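You operate a simulated robot arm through the tools that you are given. There is no shell and no other tool.

You run a simulated robot arm. Do the job below in one go: nothing can be reset, and whatever is moved stays where it is left.

## Task
Switch on station 29 and tune its teal and orange knobs to the green light.
Fine: free the grey lever and swing the camera in over the part; each knob shifts the other's best spot; other knobs stay.

The check looks at the end state, three seconds after you hand in, the way a careful person would. Anything else that was tipped, shoved, dropped, spilled or broken makes it a failure.

## Robot
A 7-joint arm with a two-finger parallel gripper, fixed in place. Base frame: the origin is at the foot of the arm, x ahead of it, y to its left, z up. Readings come in cm, degrees, newtons and seconds.
Its first joint turns from -132.0 to 132.0 degrees. Payload 3.91 kg.
The TCP is the grasp point between the finger pads, 3 cm short of the fingertips. In the tool frame z runs along the fingers and y along their closing line. Largest opening 11 cm; finger width 2, thickness 1; the body of the gripper, 4.8 by 11.2 cm, starts 5.5 cm behind the TCP.
Orientation is that of the tool frame in the base frame, as [roll, pitch, yaw] about the fixed x, y, z axes, in that order (R = Rz(yaw) Ry(pitch) Rx(roll)). With the fingers straight down and closing along the base's y, the tool's x points along the base's -x, its y along +y and its z along -z.

## Interface
- The arm moves only by the tool move_arm. Its argument "increments" is a list of rows, each a list of 2 entries, a list of its own where there are three numbers: the shift along the tool's x, y, z in cm, then the turn, a rotation vector about the tool's x, y, z in degrees. In form: [[[dx, dy, dz], [wx, wy, wz]], ...]. A call has 1 to 20 rows; each row is the pose to reach, as a shift and turn from the pose commanded when the call began, along the tool's axes at that moment. "jaw" is the finger opening in cm, from 0 to 11, set as the call begins (left out, the last holds). A row lasts 0.2 s, in which the tool goes at most 5 cm and 8.6 degrees; a call with a longer step from one row to the next is refused whole, and so is a gripper value outside its range. A pose out of reach is approached as far as the arm can. The call stops where the force on the tool passes 90 N (or 10 N more than at its start, if that is more) or the arm is blocked; 0.2 s more then pass. The fingers move at their own pace (about 10.8 cm/s each) and stop on an object; they squeeze with about 22 N. The grip force told is the motor's: it shows also when the fingers shut on nothing. Time passes only in rows, and 0.2 s behind the last, so rows that repeat a pose let the fingers close. The reply holds the time, the measured pose of the TCP, the force on the tool along the base axes, the opening and the grip force, in the units named above and with some noise, with the torque about the TCP (base axes, N m) and any sound that the robot's microphone picked up.
- Cameras (640 x 400 px; columns grow to the right, rows downward): "scene" is fixed at [4.84, 50.09, 149.15]; the picture's right is [0.30, -0.95, 0.00], its down [-0.63, -0.20, -0.75] and it looks along [0.72, 0.22, -0.66] (base axes); focal length 308 px, centre (320, 200). "wrist" rides on the gripper at [7.2, 1.7, -10.3] in the tool frame; the picture's right is [-0.23, 0.97, 0.00], its down [-0.76, -0.18, -0.62] and it looks along [-0.61, -0.14, 0.78] (tool axes); focal length 222 px, centre (320, 200). There is no depth. A picture from a camera that has moved, and an enlarged one, comes with that camera's place and axes in the base frame and with its lens.
- camera(camera): a new picture of that camera. It takes no simulated time.
- enlarge(camera, box): a new picture of the part [left, top, right, bottom] of that camera's present view, enlarged. It takes no simulated time.
- sign_off(): hands the job in; it is judged then, once.

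Nothing tells you positions but the pictures and the camera data. Unless the task says otherwise, let go and move clear before handing in.

The tools are called after "Request:" by a JSON object that holds its "name" and its "arguments". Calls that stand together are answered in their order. move_arm: Moves the arm, as the interface text tells. Its arguments: {"type":"object","properties":{"increments":{"type":"array","items":{"type":"array"}},"jaw":{"type":"number"}},"required":["increments"]} The other tools are called the same way: camera (camera) takes a picture; enlarge (camera, box) takes an enlarged picture of a part of a camera's view; sign_off () hands the job in.

At the start:

```text
t: 0.0
ee_pos: [51.11, 51.15, 126.45]
tool_rot: [-180.0, 0.0, 179.9]
contact_force: [0.6, -0.4, 0.4]
ft_torque: [-0.01, 0.02, 0.01]
gripper_width: 11.02
finger_force: 0.1
```

scene: 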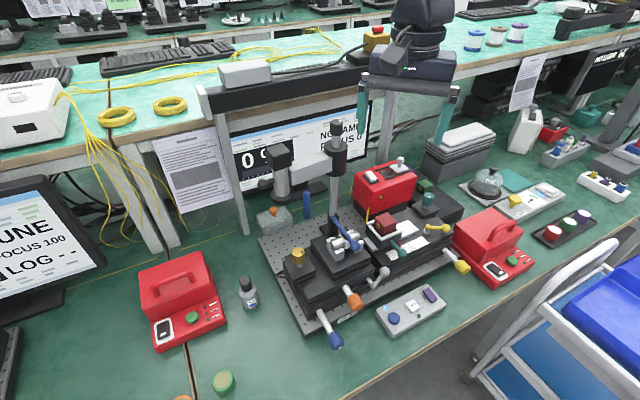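
wrist: 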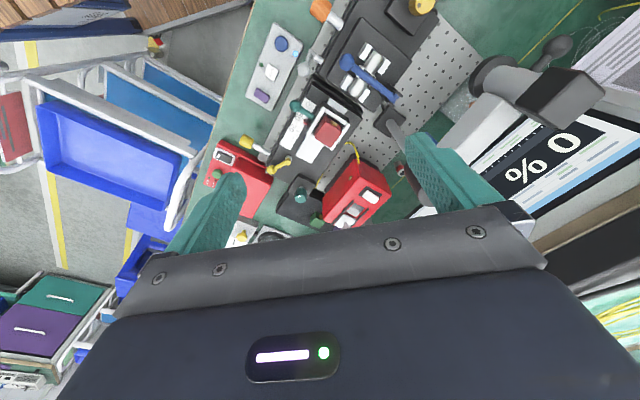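

I see a cluttered bench with a perforated plate carrying stages with coloured knobs, several red boxes with switches, and screens. I'll take enlarged pictures first to find station 29, the grey lever, the camera and the knobs.

Request:
{"name": "enlarge", "arguments": {"camera": "scene", "box": [240, 120, 400, 220]}}

Request:
{"name": "enlarge", "arguments": {"camera": "scene", "box": [260, 200, 420, 300]}}

Request:
{"name": "enlarge", "arguments": {"camera": "scene", "box": [340, 150, 500, 250]}}

Request:
{"name": "enlarge", "arguments": {"camera": "scene", "box": [100, 240, 260, 340]}}

Request:
{"name": "enlarge", "arguments": {"camera": "scene", "box": [280, 260, 440, 360]}}

Request:
{"name": "enlarge", "arguments": {"camera": "scene", "box": [440, 200, 600, 300]}}

Request:
{"name": "enlarge", "arguments": {"camera": "scene", "box": [0, 160, 160, 260]}}

```text
4.00 times, centred on (320, 170) of scene
camera zoom: at [4.84, 50.09, 149.15], right [0.3, -0.95, 0.0], down [-0.63, -0.2, -0.75], along [0.72, 0.22, -0.66], focal length 1231 px, centre (320, 320)
```

zoom: 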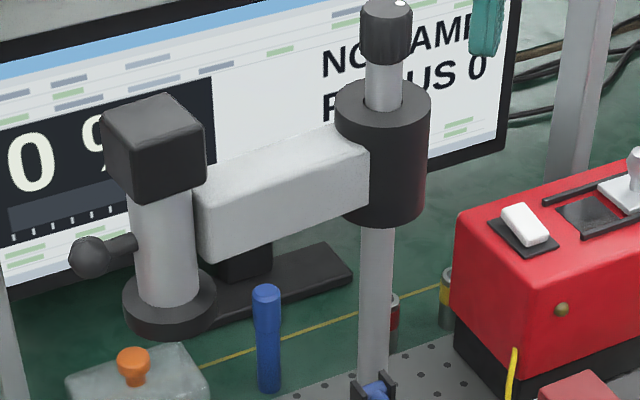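

```text
4.00 times, centred on (340, 250) of scene
camera zoom: at [4.84, 50.09, 149.15], right [0.3, -0.95, 0.0], down [-0.63, -0.2, -0.75], along [0.72, 0.22, -0.66], focal length 1231 px, centre (240, 0)
```

zoom: 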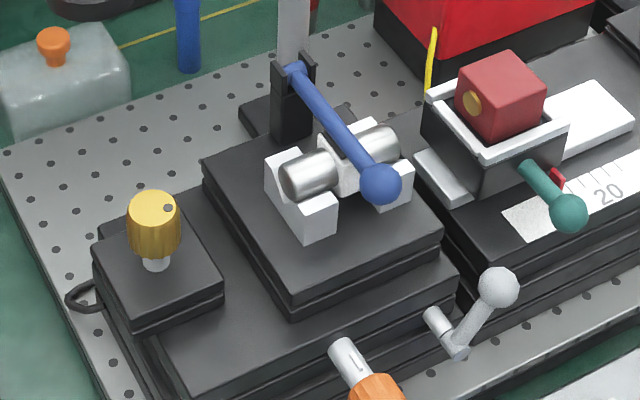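

```text
4.00 times, centred on (420, 200) of scene
camera zoom: at [4.84, 50.09, 149.15], right [0.3, -0.95, 0.0], down [-0.63, -0.2, -0.75], along [0.72, 0.22, -0.66], focal length 1231 px, centre (-80, 200)
```

zoom: 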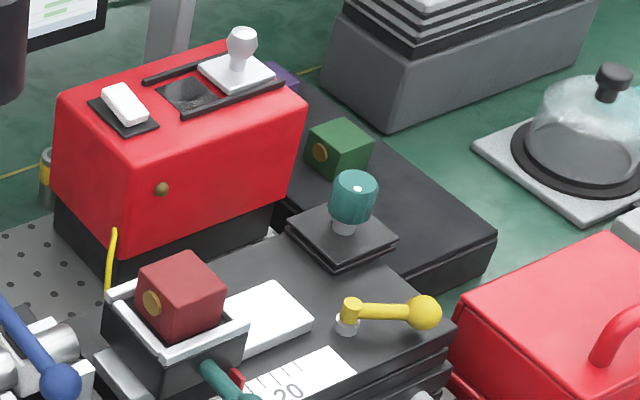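

```text
4.00 times, centred on (180, 290) of scene
camera zoom: at [4.84, 50.09, 149.15], right [0.3, -0.95, 0.0], down [-0.63, -0.2, -0.75], along [0.72, 0.22, -0.66], focal length 1231 px, centre (880, -160)
```

zoom: 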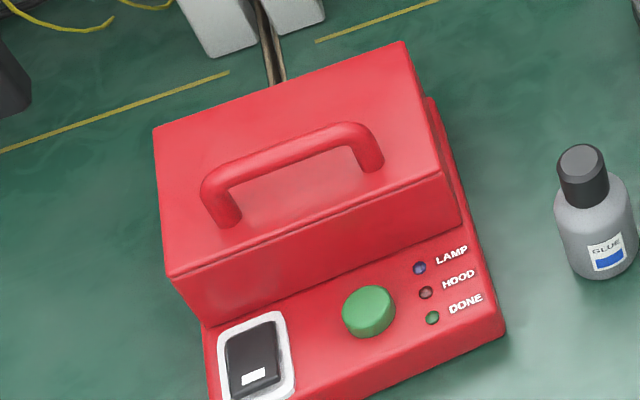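

```text
4.00 times, centred on (360, 310) of scene
camera zoom: at [4.84, 50.09, 149.15], right [0.3, -0.95, 0.0], down [-0.63, -0.2, -0.75], along [0.72, 0.22, -0.66], focal length 1231 px, centre (160, -240)
```

zoom: 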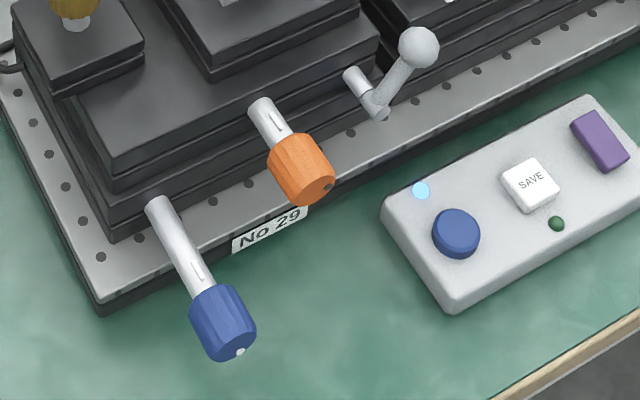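

```text
4.00 times, centred on (520, 250) of scene
camera zoom: at [4.84, 50.09, 149.15], right [0.3, -0.95, 0.0], down [-0.63, -0.2, -0.75], along [0.72, 0.22, -0.66], focal length 1231 px, centre (-480, 0)
```

zoom: 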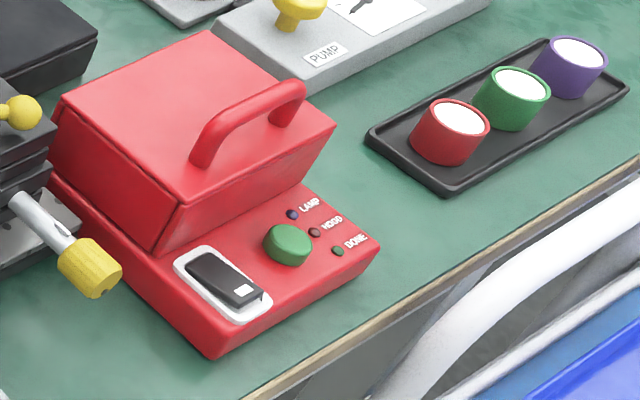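

```text
4.00 times, centred on (80, 210) of scene
camera zoom: at [4.84, 50.09, 149.15], right [0.3, -0.95, 0.0], down [-0.63, -0.2, -0.75], along [0.72, 0.22, -0.66], focal length 1231 px, centre (1280, 160)
```

zoom: 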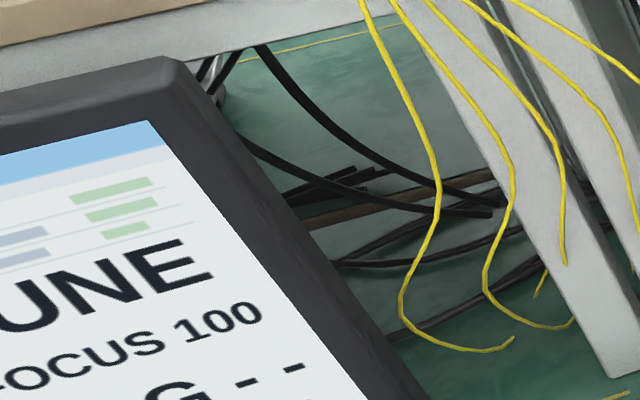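

I see the plate tagged "No 29" with an orange and a blue knob in front, a teal knob on a small block at the right, a grey crank at the front edge, and a camera arm on a post. Next I'll zoom in on the switches, the screens and the camera post.

Request:
{"name": "enlarge", "arguments": {"camera": "scene", "box": [345, 150, 425, 200]}}

Request:
{"name": "enlarge", "arguments": {"camera": "scene", "box": [370, 280, 450, 330]}}

Request:
{"name": "enlarge", "arguments": {"camera": "scene", "box": [230, 90, 390, 190]}}

Request:
{"name": "enlarge", "arguments": {"camera": "scene", "box": [340, 0, 500, 100]}}

Request:
{"name": "enlarge", "arguments": {"camera": "scene", "box": [0, 170, 120, 320]}}

Request:
{"name": "enlarge", "arguments": {"camera": "scene", "box": [400, 170, 480, 220]}}

Request:
{"name": "enlarge", "arguments": {"camera": "scene", "box": [360, 205, 440, 255]}}

Request:
{"name": "enlarge", "arguments": {"camera": "scene", "box": [300, 110, 380, 160]}}

Request:
{"name": "enlarge", "arguments": {"camera": "scene", "box": [480, 20, 640, 120]}}

Request:
{"name": "enlarge", "arguments": {"camera": "scene", "box": [450, 150, 610, 250]}}

Request:
{"name": "enlarge", "arguments": {"camera": "scene", "box": [150, 125, 240, 215]}}

Request:
{"name": "enlarge", "arguments": {"camera": "scene", "box": [500, 60, 560, 110]}}

```text
8.00 times, centred on (385, 175) of scene
camera zoom: at [4.84, 50.09, 149.15], right [0.3, -0.95, 0.0], down [-0.63, -0.2, -0.75], along [0.72, 0.22, -0.66], focal length 2462 px, centre (-200, 400)
```

zoom: 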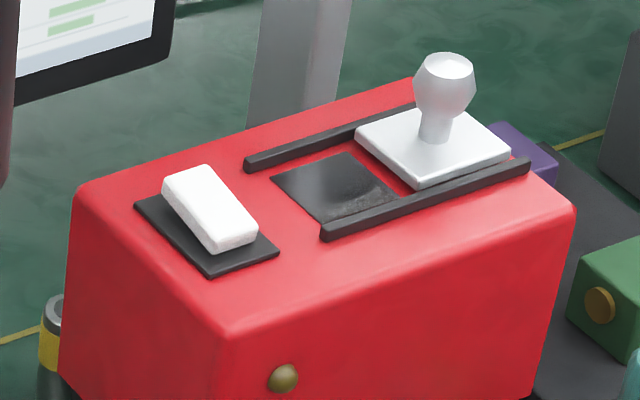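

```text
8.00 times, centred on (410, 305) of scene
camera zoom: at [4.84, 50.09, 149.15], right [0.3, -0.95, 0.0], down [-0.63, -0.2, -0.75], along [0.72, 0.22, -0.66], focal length 2462 px, centre (-400, -640)
```

zoom: 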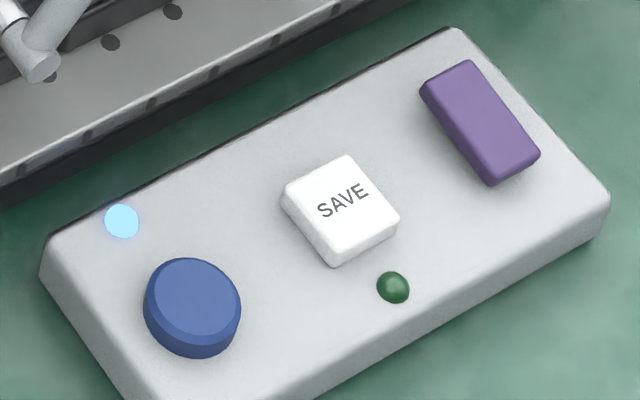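

```text
4.00 times, centred on (310, 140) of scene
camera zoom: at [4.84, 50.09, 149.15], right [0.3, -0.95, 0.0], down [-0.63, -0.2, -0.75], along [0.72, 0.22, -0.66], focal length 1231 px, centre (360, 440)
```

zoom: 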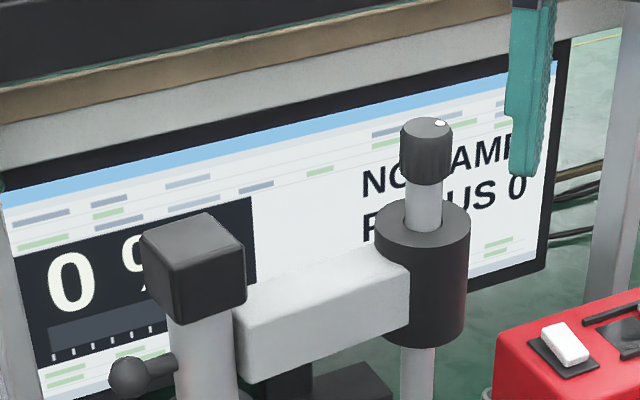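

```text
4.00 times, centred on (420, 50) of scene
camera zoom: at [4.84, 50.09, 149.15], right [0.3, -0.95, 0.0], down [-0.63, -0.2, -0.75], along [0.72, 0.22, -0.66], focal length 1231 px, centre (-80, 800)
```

zoom: 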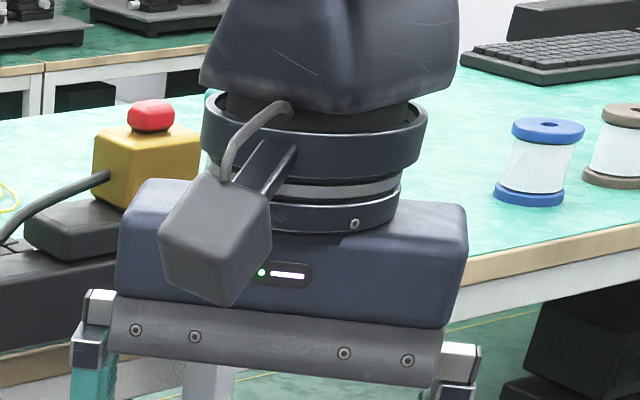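

```text
2.67 times, centred on (60, 245) of scene
camera zoom: at [4.84, 50.09, 149.15], right [0.3, -0.95, 0.0], down [-0.63, -0.2, -0.75], along [0.72, 0.22, -0.66], focal length 821 px, centre (1013, 80)
```

zoom: 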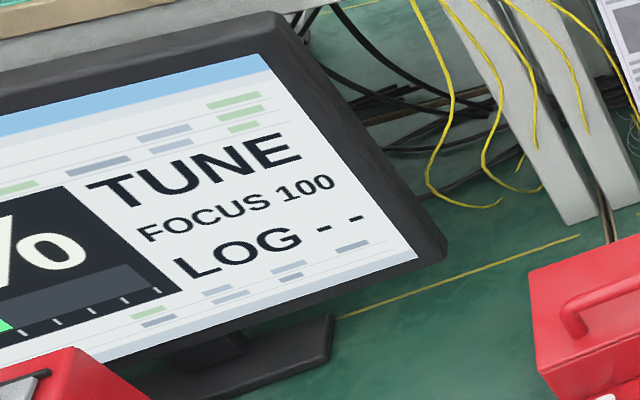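

```text
8.00 times, centred on (440, 195) of scene
camera zoom: at [4.84, 50.09, 149.15], right [0.3, -0.95, 0.0], down [-0.63, -0.2, -0.75], along [0.72, 0.22, -0.66], focal length 2462 px, centre (-640, 240)
```

zoom: 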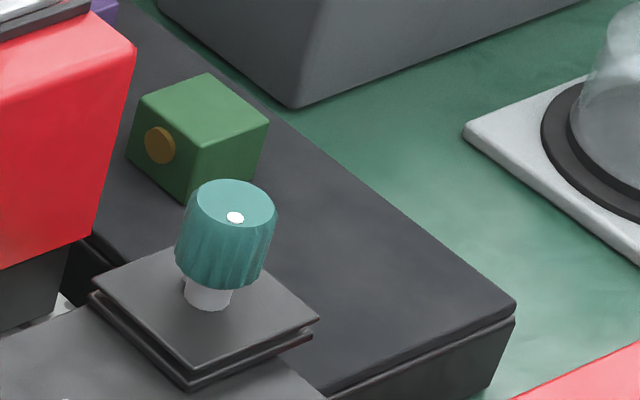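

```text
8.00 times, centred on (400, 230) of scene
camera zoom: at [4.84, 50.09, 149.15], right [0.3, -0.95, 0.0], down [-0.63, -0.2, -0.75], along [0.72, 0.22, -0.66], focal length 2462 px, centre (-320, -40)
```

zoom: 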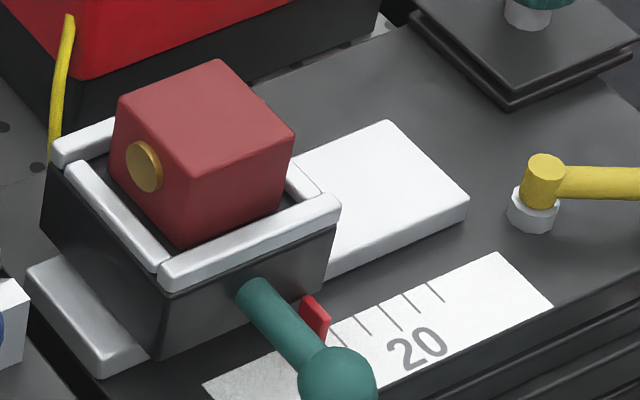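

```text
8.00 times, centred on (340, 135) of scene
camera zoom: at [4.84, 50.09, 149.15], right [0.3, -0.95, 0.0], down [-0.63, -0.2, -0.75], along [0.72, 0.22, -0.66], focal length 2462 px, centre (160, 720)
```

zoom: 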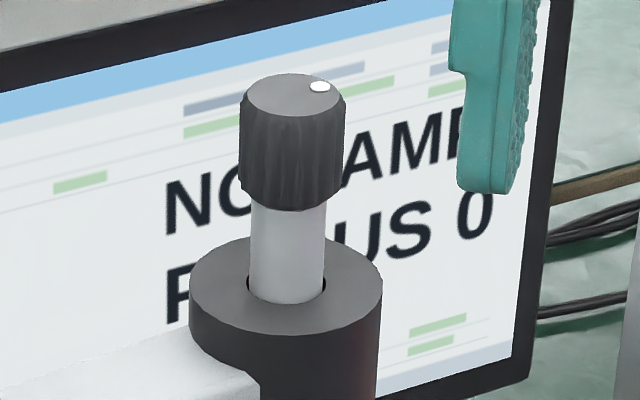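

```text
4.00 times, centred on (560, 70) of scene
camera zoom: at [4.84, 50.09, 149.15], right [0.3, -0.95, 0.0], down [-0.63, -0.2, -0.75], along [0.72, 0.22, -0.66], focal length 1231 px, centre (-640, 720)
```

zoom: 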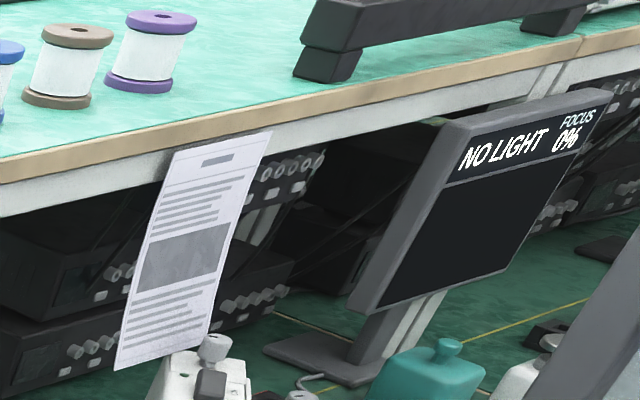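

```text
4.00 times, centred on (530, 200) of scene
camera zoom: at [4.84, 50.09, 149.15], right [0.3, -0.95, 0.0], down [-0.63, -0.2, -0.75], along [0.72, 0.22, -0.66], focal length 1231 px, centre (-520, 200)
```

zoom: 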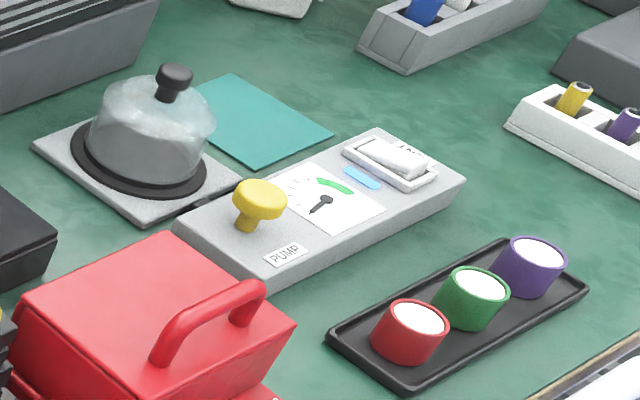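

```text
4.44 times, centred on (195, 170) of scene
camera zoom: at [4.84, 50.09, 149.15], right [0.3, -0.95, 0.0], down [-0.63, -0.2, -0.75], along [0.72, 0.22, -0.66], focal length 1368 px, centre (876, 333)
```

zoom: 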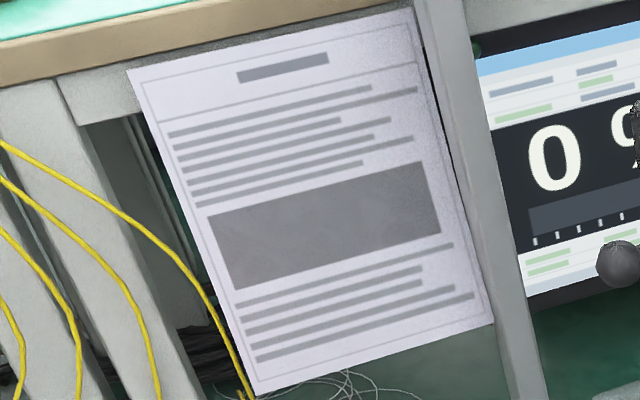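

```text
8.00 times, centred on (530, 85) of scene
camera zoom: at [4.84, 50.09, 149.15], right [0.3, -0.95, 0.0], down [-0.63, -0.2, -0.75], along [0.72, 0.22, -0.66], focal length 2462 px, centre (-1360, 1120)
```

zoom: 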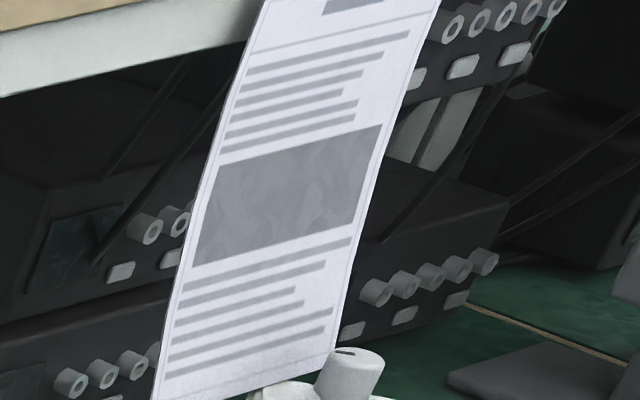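

I've identified the main parts. The station screen reads "NO CAMERA, FOCUS 0", the red box on the plate has a white rocker and a slide, and the grey crank is at the front edge. I'll take wrist-camera close-ups so I can triangulate.

Request:
{"name": "enlarge", "arguments": {"camera": "wrist", "box": [220, 0, 540, 200]}}

Request:
{"name": "enlarge", "arguments": {"camera": "wrist", "box": [240, 0, 400, 100]}}

Request:
{"name": "enlarge", "arguments": {"camera": "wrist", "box": [200, 100, 360, 200]}}

Request:
{"name": "enlarge", "arguments": {"camera": "wrist", "box": [280, 90, 440, 190]}}

Request:
{"name": "enlarge", "arguments": {"camera": "wrist", "box": [400, 30, 640, 180]}}

Request:
{"name": "camera", "arguments": {"camera": "wrist"}}

```text
2.00 times, centred on (380, 100) of wrist
camera zoom: at [43.87, 52.82, 136.92], right [0.23, 0.97, 0.0], down [0.76, -0.18, 0.62], along [0.61, -0.14, -0.78], focal length 444 px, centre (200, 400)
```

zoom: 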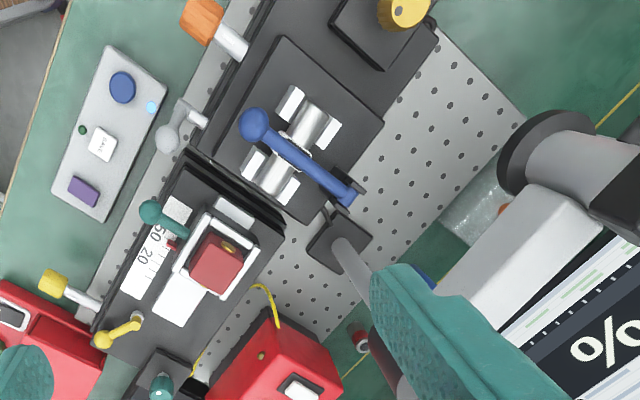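

```text
4.00 times, centred on (320, 50) of wrist
camera zoom: at [43.87, 52.82, 136.92], right [0.23, 0.97, 0.0], down [0.76, -0.18, 0.62], along [0.61, -0.14, -0.78], focal length 888 px, centre (320, 800)
```

zoom: 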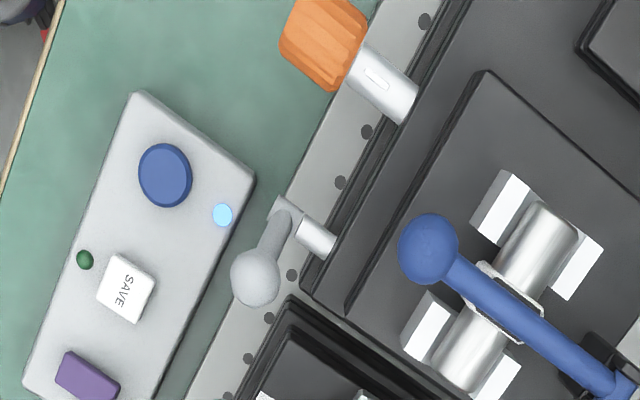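

```text
4.00 times, centred on (280, 150) of wrist
camera zoom: at [43.87, 52.82, 136.92], right [0.23, 0.97, 0.0], down [0.76, -0.18, 0.62], along [0.61, -0.14, -0.78], focal length 888 px, centre (480, 400)
```

zoom: 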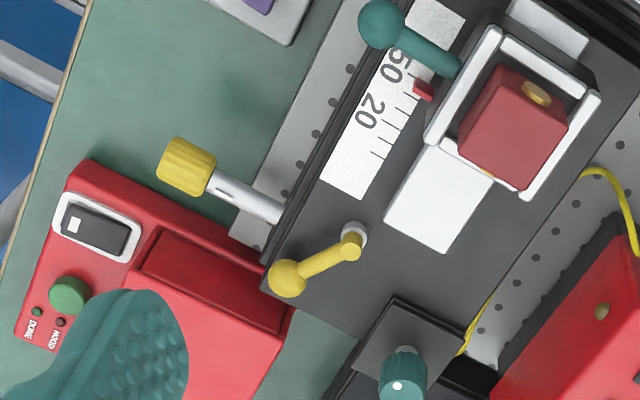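

```text
4.00 times, centred on (360, 140) of wrist
camera zoom: at [43.87, 52.82, 136.92], right [0.23, 0.97, 0.0], down [0.76, -0.18, 0.62], along [0.61, -0.14, -0.78], focal length 888 px, centre (160, 440)
```

zoom: 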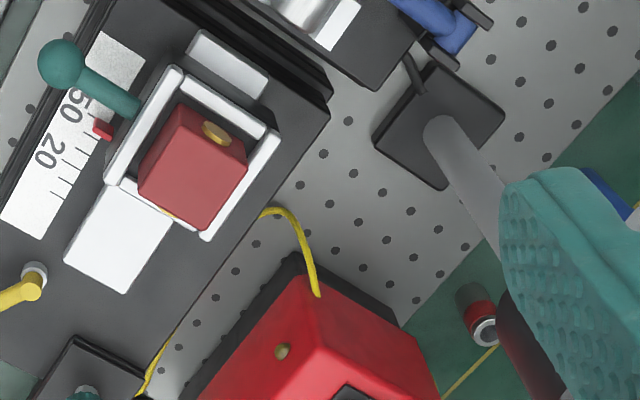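

```text
2.67 times, centred on (520, 105) of wrist
camera zoom: at [43.87, 52.82, 136.92], right [0.23, 0.97, 0.0], down [0.76, -0.18, 0.62], along [0.61, -0.14, -0.78], focal length 592 px, centre (-213, 453)
```

zoom: 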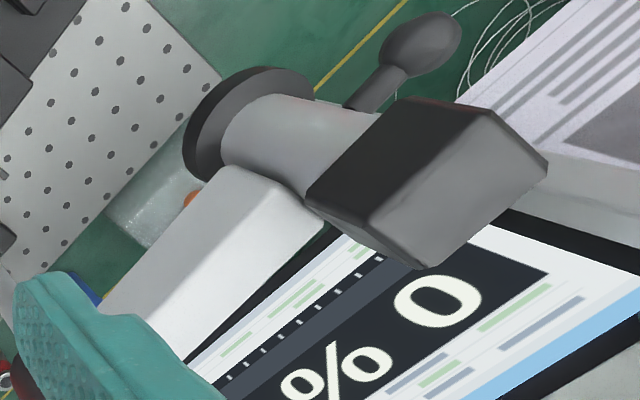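

```text
taken
camera wrist: at [43.87, 52.82, 136.92], right [0.23, 0.97, 0.0], down [0.76, -0.18, 0.62], along [0.61, -0.14, -0.78], focal length 222 px, centre (320, 200)
```

wrist: 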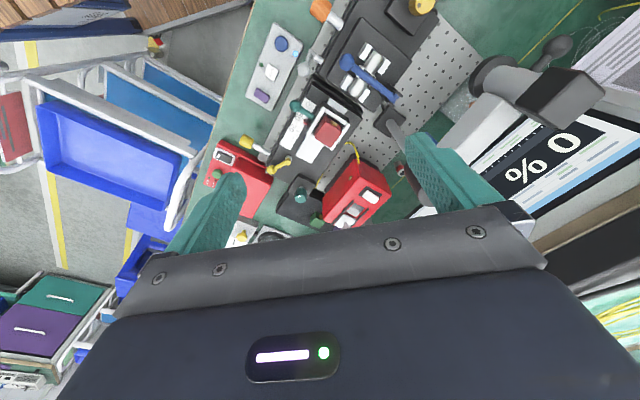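

The plate is turned 45° to the base, with its front facing the robot. The bench is at z≈76, the orange knob near (42,53,86), the teal knob near (75,40,93), the grey crank near (48,50,86), and the camera post near (66,65). I'll pull back and turn the gripper 45° to view the station squarely from closer in.

Request:
{"name": "move_arm", "arguments": {"increments": [[[1.3, -1.3, 1.5], [0, 0, -6]], [[2.6, -2.6, 3.0], [0, 0, -12]], [[3.9, -3.9, 4.5], [0, 0, -18]], [[5.2, -5.2, 6], [0, 0, -24]], [[6.5, -6.5, 7.5], [0, 0, -30]], [[7.8, -7.8, 9], [0, 0, -36]], [[9.0, -9.0, 11], [0, 0, -42]], [[10.1, -10.1, 13], [0, 0, -45]], [[10.1, -10.1, 14], [0, 0, -45]]]}}

Request:
{"name": "camera", "arguments": {"camera": "wrist"}}

Request:
{"name": "camera", "arguments": {"camera": "scene"}}

```text
t: 2.0
ee_pos: [41.0, 41.02, 112.43]
tool_rot: [180.0, -0.1, -134.9]
contact_force: [-0.5, -0.4, -0.1]
ft_torque: [0.01, 0.0, 0.01]
gripper_width: 10.99
finger_force: 0.1
```

```text
taken
camera wrist: at [34.69, 37.03, 122.87], right [-0.53, 0.85, 0.0], down [0.66, 0.41, 0.62], along [0.53, 0.33, -0.78], focal length 222 px, centre (320, 200)
```

wrist: 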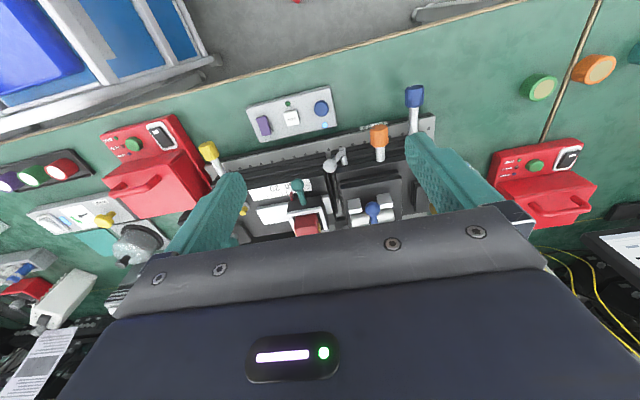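

```text
taken
```

scene: 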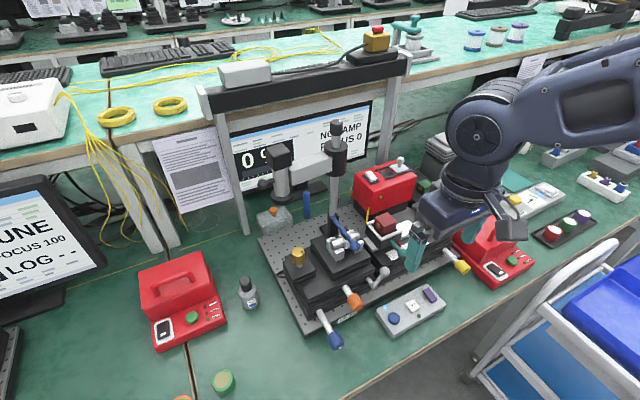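

The gripper is now lower and faces the station. With the arm out of the way I'll zoom on the screen text and the controls.

Request:
{"name": "enlarge", "arguments": {"camera": "scene", "box": [300, 95, 380, 145]}}

Request:
{"name": "enlarge", "arguments": {"camera": "wrist", "box": [230, 80, 350, 155]}}

Request:
{"name": "enlarge", "arguments": {"camera": "wrist", "box": [310, 70, 440, 150]}}

Request:
{"name": "enlarge", "arguments": {"camera": "wrist", "box": [240, 150, 440, 240]}}

Request:
{"name": "enlarge", "arguments": {"camera": "scene", "box": [345, 0, 465, 75]}}

```text
8.00 times, centred on (340, 120) of scene
camera zoom: at [4.84, 50.09, 149.15], right [0.3, -0.95, 0.0], down [-0.63, -0.2, -0.75], along [0.72, 0.22, -0.66], focal length 2462 px, centre (160, 840)
```

zoom: 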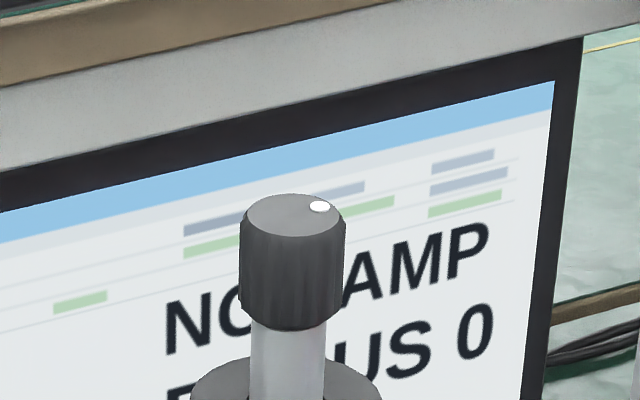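

```text
5.33 times, centred on (290, 118) of wrist
camera zoom: at [34.69, 37.03, 122.87], right [-0.53, 0.85, 0.0], down [0.66, 0.41, 0.62], along [0.53, 0.33, -0.78], focal length 1185 px, centre (480, 640)
```

zoom: 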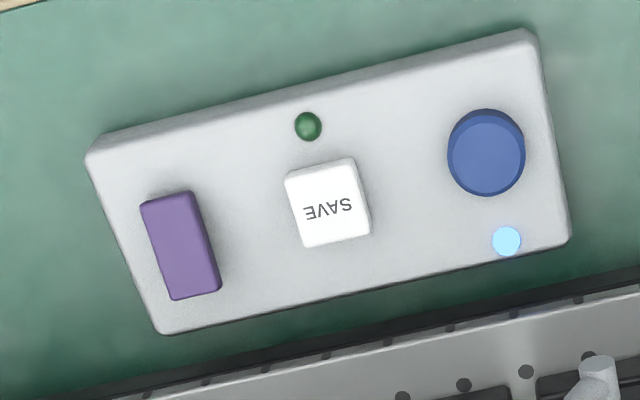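

```text
4.92 times, centred on (375, 110) of wrist
camera zoom: at [34.69, 37.03, 122.87], right [-0.53, 0.85, 0.0], down [0.66, 0.41, 0.62], along [0.53, 0.33, -0.78], focal length 1094 px, centre (49, 643)
```

zoom: 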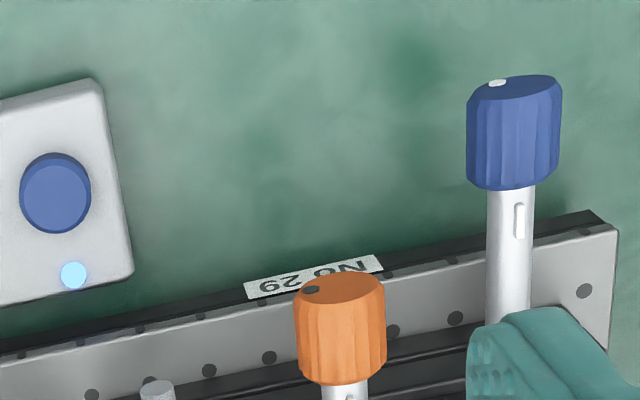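

```text
3.20 times, centred on (340, 195) of wrist
camera zoom: at [34.69, 37.03, 122.87], right [-0.53, 0.85, 0.0], down [0.66, 0.41, 0.62], along [0.53, 0.33, -0.78], focal length 711 px, centre (256, 216)
```

zoom: 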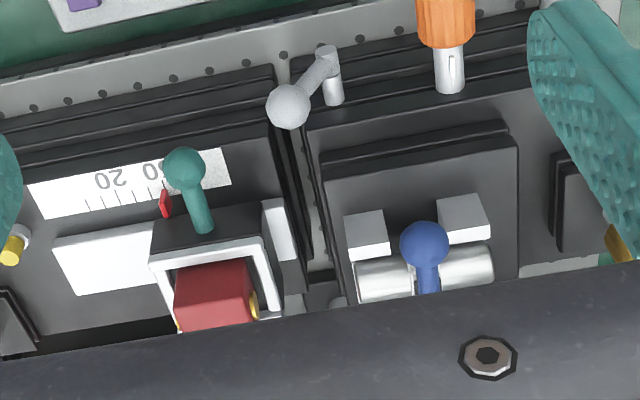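

```text
5.33 times, centred on (405, 38) of scene
camera zoom: at [4.84, 50.09, 149.15], right [0.3, -0.95, 0.0], down [-0.63, -0.2, -0.75], along [0.72, 0.22, -0.66], focal length 1641 px, centre (-133, 1067)
```

zoom: 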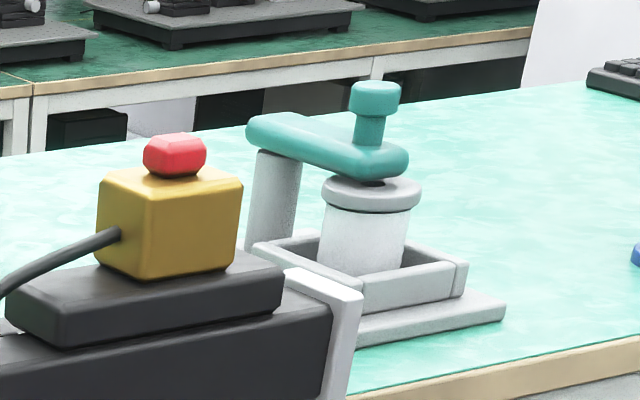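

The screen reads "NO LAMP / FOCUS 0", so the station's lamp (the red box on the plate) is off. I'll move over the red box to look at its rocker and slide from close up.

Request:
{"name": "move_arm", "arguments": {"increments": [[[-3, -1.6, 0], [0, 0, 0]], [[-6, -3.2, 0], [0, 0, 0]], [[-9, -4.8, 0], [0, 0, 0]], [[-12, -6.4, 0], [0, 0, 0]], [[-15, -8, 0], [0, 0, 0]], [[-18, -9.6, 0], [0, 0, 0]], [[-21, -11.2, 0], [0, 0, 0]], [[-24, -12.8, 0], [0, 0, 0]], [[-27, -14.4, 0], [0, 0, 0]], [[-30, -16, 0], [0, 0, 0]], [[-30, -16, 0], [0, 0, 0]]]}}

Request:
{"name": "camera", "arguments": {"camera": "wrist"}}

Request:
{"name": "enlarge", "arguments": {"camera": "wrist", "box": [220, 60, 420, 185]}}

Request:
{"name": "enlarge", "arguments": {"camera": "wrist", "box": [200, 0, 440, 100]}}

```text
t: 4.4
ee_pos: [73.64, 51.08, 112.44]
tool_rot: [-180.0, 0.0, -135.0]
contact_force: [-0.7, -0.4, -0.2]
ft_torque: [0.02, 0.0, 0.01]
gripper_width: 10.98
finger_force: 0.0
```

```text
taken
camera wrist: at [67.33, 47.09, 122.92], right [-0.53, 0.85, 0.0], down [0.66, 0.41, 0.62], along [0.53, 0.33, -0.78], focal length 222 px, centre (320, 200)
```

wrist: 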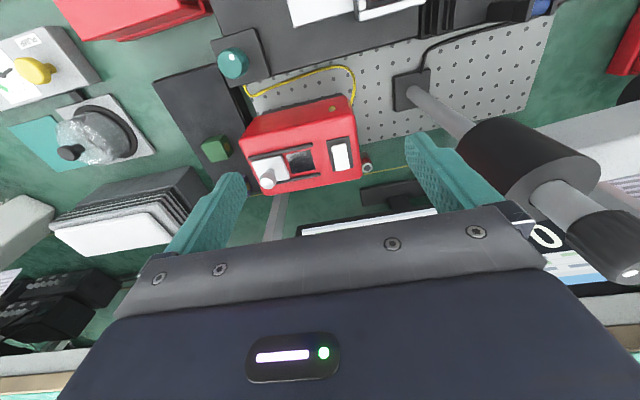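

```text
3.20 times, centred on (320, 122) of wrist
camera zoom: at [67.33, 47.09, 122.92], right [-0.53, 0.85, 0.0], down [0.66, 0.41, 0.62], along [0.53, 0.33, -0.78], focal length 711 px, centre (320, 448)
```

zoom: 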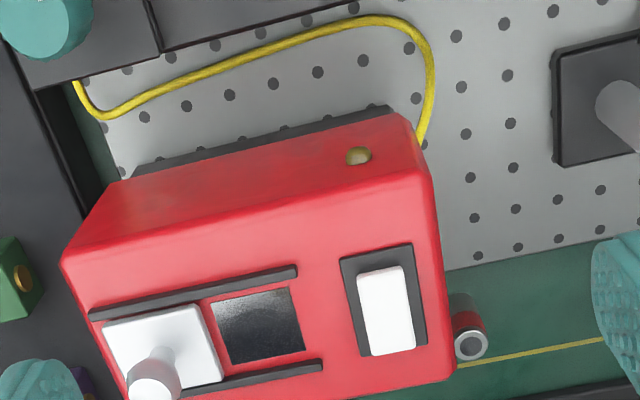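

```text
2.67 times, centred on (320, 50) of wrist
camera zoom: at [67.33, 47.09, 122.92], right [-0.53, 0.85, 0.0], down [0.66, 0.41, 0.62], along [0.53, 0.33, -0.78], focal length 592 px, centre (320, 600)
```

zoom: 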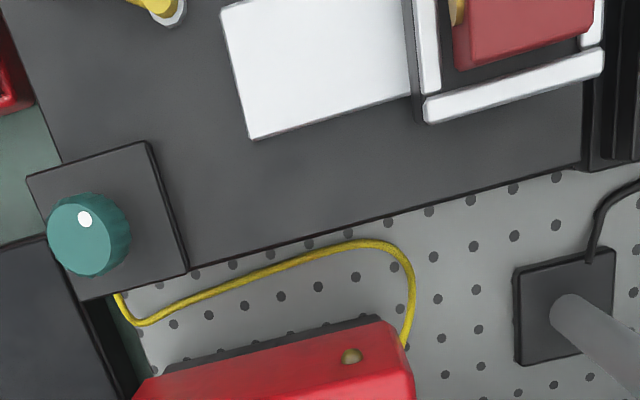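

Now I see the red box top with the white rocker and the slide with its white handle. I'll zoom further to see which way the rocker is tilted.

Request:
{"name": "enlarge", "arguments": {"camera": "wrist", "box": [315, 125, 375, 185]}}

Request:
{"name": "enlarge", "arguments": {"camera": "wrist", "box": [240, 140, 340, 200]}}

Request:
{"name": "enlarge", "arguments": {"camera": "scene", "box": [340, 150, 440, 210]}}

```text
6.67 times, centred on (345, 155) of wrist
camera zoom: at [67.33, 47.09, 122.92], right [-0.53, 0.85, 0.0], down [0.66, 0.41, 0.62], along [0.53, 0.33, -0.78], focal length 1481 px, centre (153, 500)
```

zoom: 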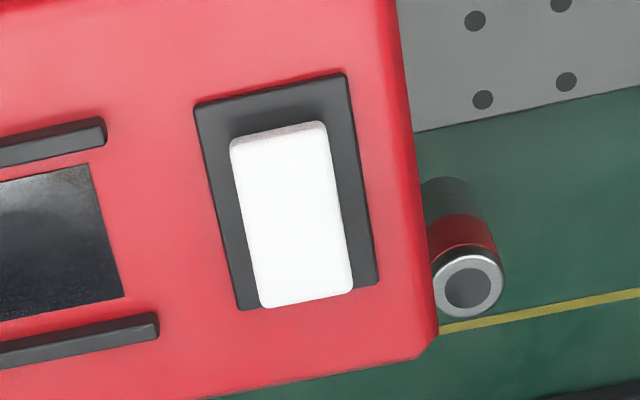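

```text
6.40 times, centred on (290, 170) of wrist
camera zoom: at [67.33, 47.09, 122.92], right [-0.53, 0.85, 0.0], down [0.66, 0.41, 0.62], along [0.53, 0.33, -0.78], focal length 1422 px, centre (512, 392)
```

zoom: 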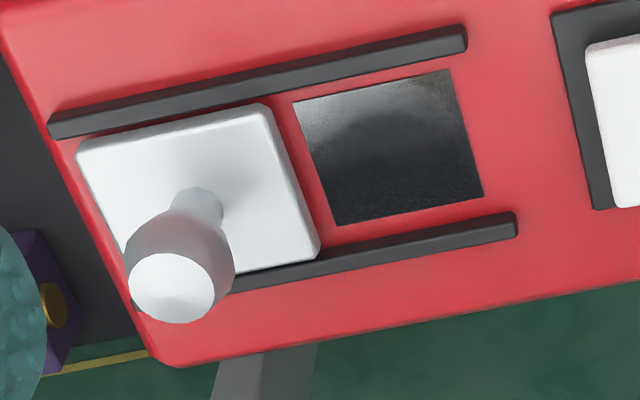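

```text
6.40 times, centred on (390, 180) of scene
camera zoom: at [4.84, 50.09, 149.15], right [0.3, -0.95, 0.0], down [-0.63, -0.2, -0.75], along [0.72, 0.22, -0.66], focal length 1969 px, centre (-128, 328)
```

zoom: 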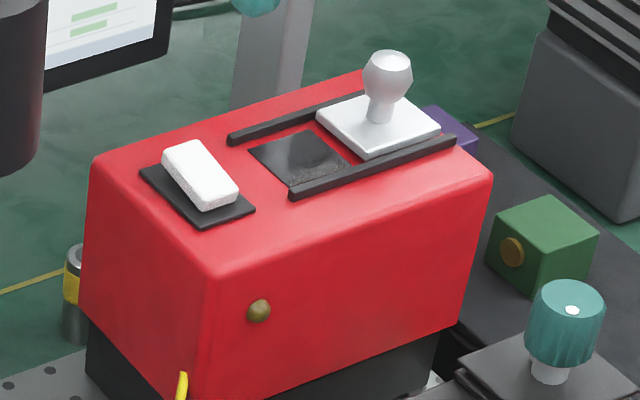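

The white rocker's rear end is raised by about 0.5 cm, so it's off, and its centre is near (78.5, 57.5, 95). I'll close the fingers and come in above the raised rear end.

Request:
{"name": "move_arm", "arguments": {"increments": [[[-2, 0.3, 1.5], [0, 0, 0]], [[-4, 0.5, 3], [0, 0, 0]], [[-6, 0.8, 4.5], [0, 0, 0]], [[-8, 1.0, 6], [0, 0, 0]], [[-9, 1.05, 8], [0, 0, 0]], [[-9, 1.05, 8], [0, 0, 0]]], "jaw": 0}}

Request:
{"name": "camera", "arguments": {"camera": "wrist"}}

Request:
{"name": "enlarge", "arguments": {"camera": "wrist", "box": [260, 100, 380, 200]}}

Request:
{"name": "camera", "arguments": {"camera": "scene"}}

```text
t: 5.8
ee_pos: [79.09, 58.21, 104.51]
tool_rot: [-180.0, 0.0, -135.1]
contact_force: [0.2, -0.3, 0.4]
ft_torque: [-0.01, -0.03, 0.03]
gripper_width: 0.0
finger_force: 21.8
```

```text
taken
camera wrist: at [72.88, 54.19, 114.94], right [-0.53, 0.85, 0.0], down [0.66, 0.41, 0.62], along [0.53, 0.33, -0.78], focal length 222 px, centre (320, 200)
```

wrist: 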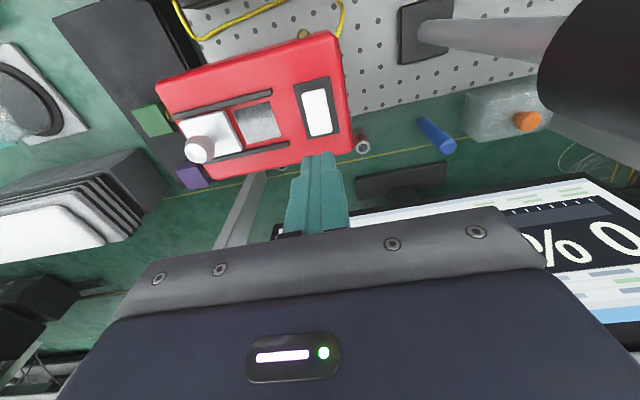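

```text
4.00 times, centred on (320, 150) of wrist
camera zoom: at [72.88, 54.19, 114.94], right [-0.53, 0.85, 0.0], down [0.66, 0.41, 0.62], along [0.53, 0.33, -0.78], focal length 888 px, centre (320, 400)
```

zoom: 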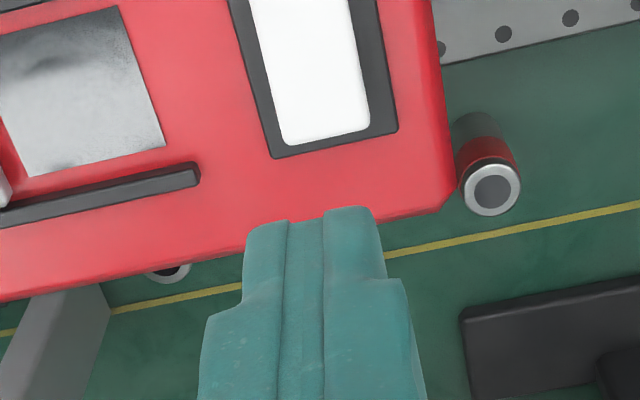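

```text
taken
```

scene: 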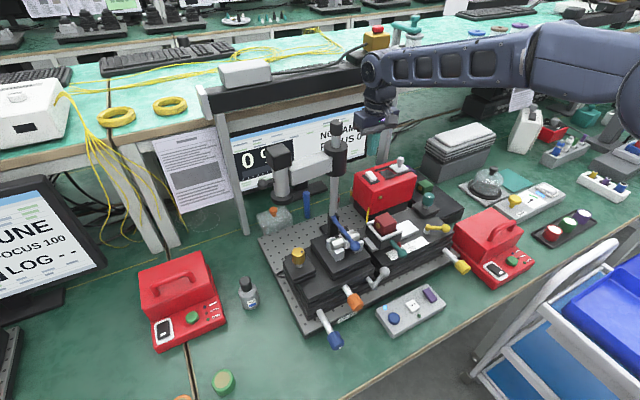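

The fingertips are just behind the rocker, whose rear top edge is at about z=96. I'll shift 0.5 cm forward and lower gently to just above it.

Request:
{"name": "move_arm", "arguments": {"increments": [[[0.5, 0, 1.5], [0, 0, 0]], [[0.5, 0, 3], [0, 0, 0]], [[0.5, 0, 4], [0, 0, 0]], [[0.5, 0, 4.8], [0, 0, 0]], [[0.5, 0, 4.8], [0, 0, 0]]]}}

Request:
{"name": "enlarge", "arguments": {"camera": "wrist", "box": [260, 100, 380, 200]}}

Request:
{"name": "enlarge", "arguments": {"camera": "scene", "box": [330, 100, 450, 200]}}

```text
t: 7.0
ee_pos: [78.72, 57.66, 99.62]
tool_rot: [-180.0, 0.1, -135.0]
contact_force: [0.5, -0.8, -0.1]
ft_torque: [0.02, -0.02, 0.0]
gripper_width: 0.01
finger_force: 21.7
```

```text
4.00 times, centred on (320, 150) of wrist
camera zoom: at [72.53, 53.76, 110.12], right [-0.53, 0.85, 0.0], down [0.66, 0.41, 0.62], along [0.53, 0.33, -0.78], focal length 888 px, centre (320, 400)
```

zoom: 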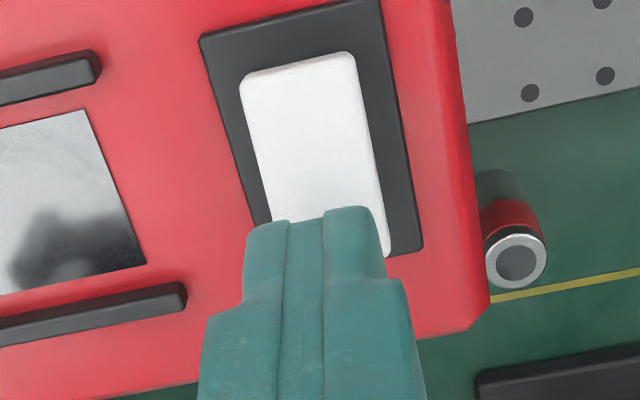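

```text
4.00 times, centred on (390, 150) of scene
camera zoom: at [4.84, 50.09, 149.15], right [0.3, -0.95, 0.0], down [-0.63, -0.2, -0.75], along [0.72, 0.22, -0.66], focal length 1231 px, centre (40, 400)
```

zoom: 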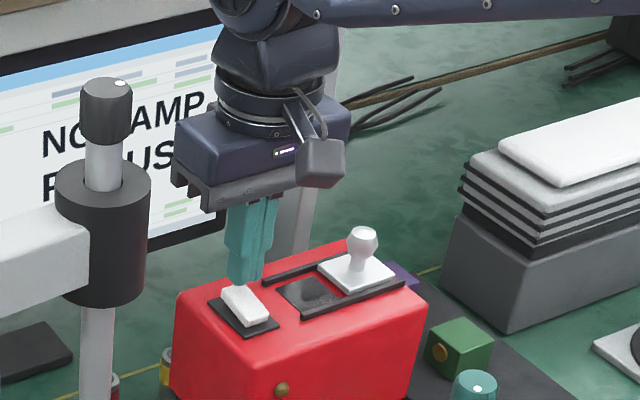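

The fingertips are right above the rear half of the rocker. I'll press down in small steps.

Request:
{"name": "move_arm", "arguments": {"increments": [[[0, 0, 0.3], [0, 0, 0]], [[0, 0, 0.5], [0, 0, 0]], [[0, 0, 0.7], [0, 0, 0]], [[0, 0, 0.85], [0, 0, 0]], [[0, 0, 1.0], [0, 0, 0]]]}}

Request:
{"name": "enlarge", "arguments": {"camera": "scene", "box": [330, 100, 450, 200]}}

Request:
{"name": "enlarge", "arguments": {"camera": "wrist", "box": [260, 100, 380, 200]}}

```text
t: 8.2
ee_pos: [78.93, 57.71, 98.71]
tool_rot: [-179.9, 0.0, -134.9]
contact_force: [-0.2, -0.6, -0.3]
ft_torque: [-0.03, 0.03, 0.01]
gripper_width: 0.0
finger_force: 21.6
```

```text
4.00 times, centred on (390, 150) of scene
camera zoom: at [4.84, 50.09, 149.15], right [0.3, -0.95, 0.0], down [-0.63, -0.2, -0.75], along [0.72, 0.22, -0.66], focal length 1231 px, centre (40, 400)
```

zoom: 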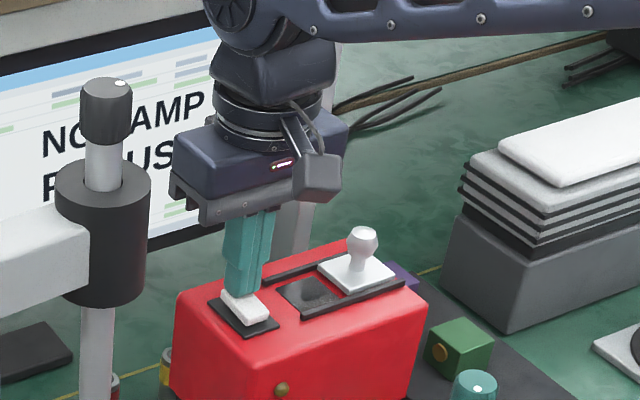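

```text
4.00 times, centred on (320, 150) of wrist
camera zoom: at [72.48, 53.79, 109.13], right [-0.53, 0.85, 0.0], down [0.66, 0.41, 0.62], along [0.53, 0.33, -0.78], focal length 888 px, centre (320, 400)
```

zoom: 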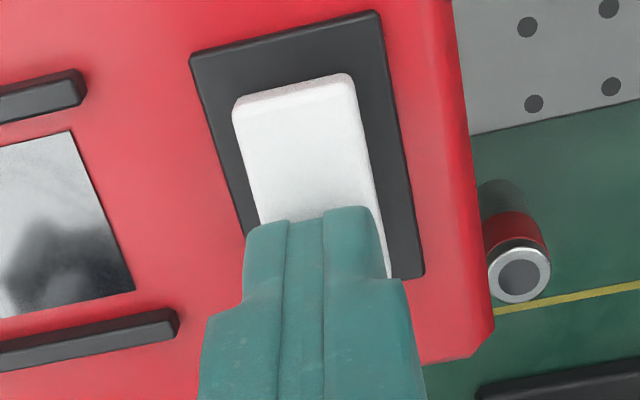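

There's no contact force yet, so I'll keep lowering in small steps.

Request:
{"name": "move_arm", "arguments": {"increments": [[[0, 0, 0.2], [0, 0, 0]], [[0, 0, 0.4], [0, 0, 0]], [[0, 0, 0.55], [0, 0, 0]], [[0, 0, 0.7], [0, 0, 0]]]}}

Request:
{"name": "enlarge", "arguments": {"camera": "scene", "box": [330, 100, 450, 200]}}

Request:
{"name": "enlarge", "arguments": {"camera": "wrist", "box": [260, 100, 380, 200]}}

```text
t: 9.2
ee_pos: [78.77, 57.56, 98.53]
tool_rot: [180.0, 0.4, -135.0]
contact_force: [-4.0, -7.8, 52.2]
ft_torque: [-0.51, 0.44, 0.26]
gripper_width: 0.0
finger_force: 21.7
```

```text
4.00 times, centred on (390, 150) of scene
camera zoom: at [4.84, 50.09, 149.15], right [0.3, -0.95, 0.0], down [-0.63, -0.2, -0.75], along [0.72, 0.22, -0.66], focal length 1231 px, centre (40, 400)
```

zoom: 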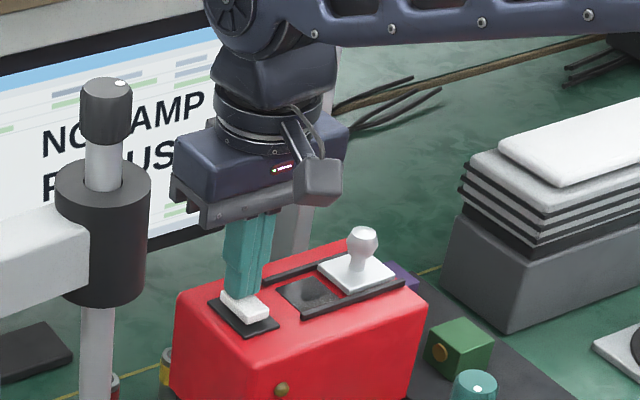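

```text
4.00 times, centred on (320, 150) of wrist
camera zoom: at [72.43, 53.71, 108.9], right [-0.53, 0.85, 0.0], down [0.66, 0.41, 0.63], along [0.53, 0.33, -0.78], focal length 888 px, centre (320, 400)
```

zoom: 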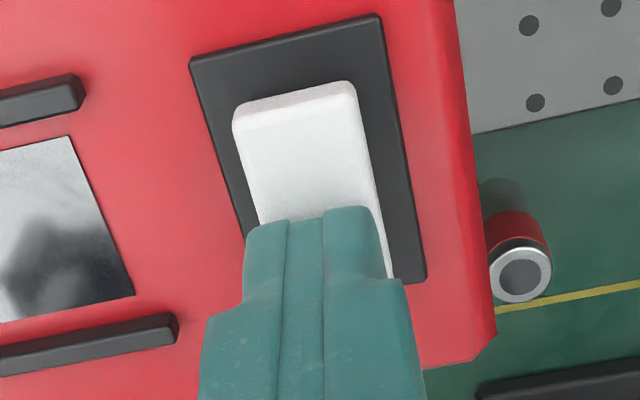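

The rocker has flipped, with its front now raised, and it is on its stop at 52 N. I'll lift off and check the lamp indicator and screen.

Request:
{"name": "move_arm", "arguments": {"increments": [[[0, 0, -0.6], [0, 0, 0]], [[0.5, 0, -2], [0, 0, 0]], [[1, 0, -4.5], [0, 0, 0]], [[2, 0, -7.5], [0, 0, 0]], [[4, 0, -10], [0, 0, 0]], [[4, 0, -10], [0, 0, 0]]]}}

Request:
{"name": "camera", "arguments": {"camera": "scene"}}

Request:
{"name": "enlarge", "arguments": {"camera": "scene", "box": [340, 140, 440, 220]}}

Request:
{"name": "enlarge", "arguments": {"camera": "scene", "box": [230, 90, 390, 190]}}

Request:
{"name": "enlarge", "arguments": {"camera": "wrist", "box": [220, 60, 420, 185]}}

```text
t: 10.6
ee_pos: [75.89, 54.83, 107.93]
tool_rot: [180.0, 0.0, -135.0]
contact_force: [-0.3, -0.1, -0.3]
ft_torque: [0.01, 0.01, -0.01]
gripper_width: 0.0
finger_force: 22.0
```

```text
taken
```

scene: 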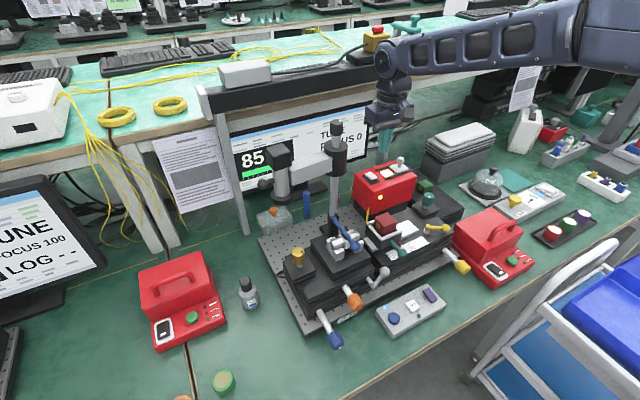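

```text
5.00 times, centred on (390, 180) of scene
camera zoom: at [4.84, 50.09, 149.15], right [0.3, -0.95, 0.0], down [-0.63, -0.2, -0.75], along [0.72, 0.22, -0.66], focal length 1539 px, centre (-30, 300)
```

zoom: 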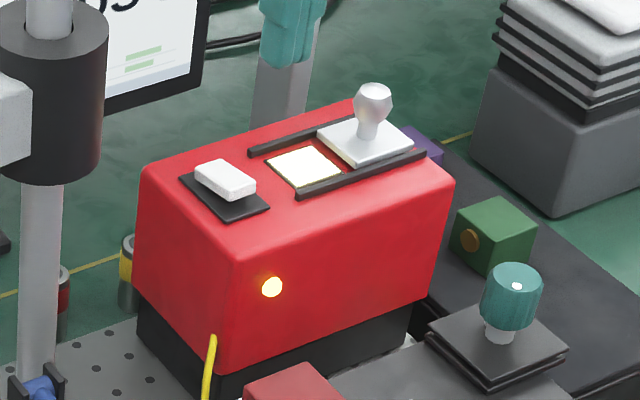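

```text
4.00 times, centred on (310, 140) of scene
camera zoom: at [4.84, 50.09, 149.15], right [0.3, -0.95, 0.0], down [-0.63, -0.2, -0.75], along [0.72, 0.22, -0.66], focal length 1231 px, centre (360, 440)
```

zoom: 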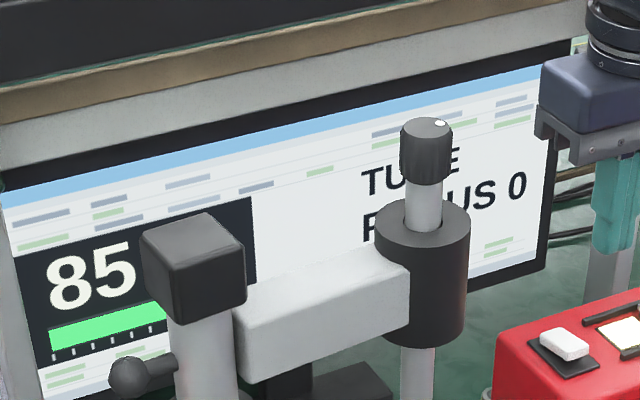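

```text
3.20 times, centred on (320, 122) of wrist
camera zoom: at [69.63, 50.97, 118.45], right [-0.53, 0.85, 0.0], down [0.66, 0.41, 0.62], along [0.53, 0.33, -0.78], focal length 711 px, centre (320, 448)
```

zoom: 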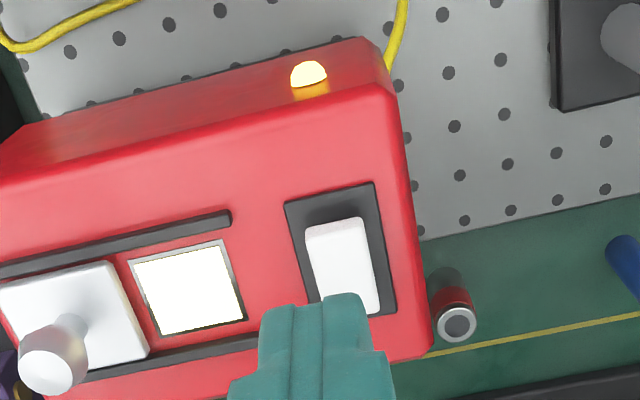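

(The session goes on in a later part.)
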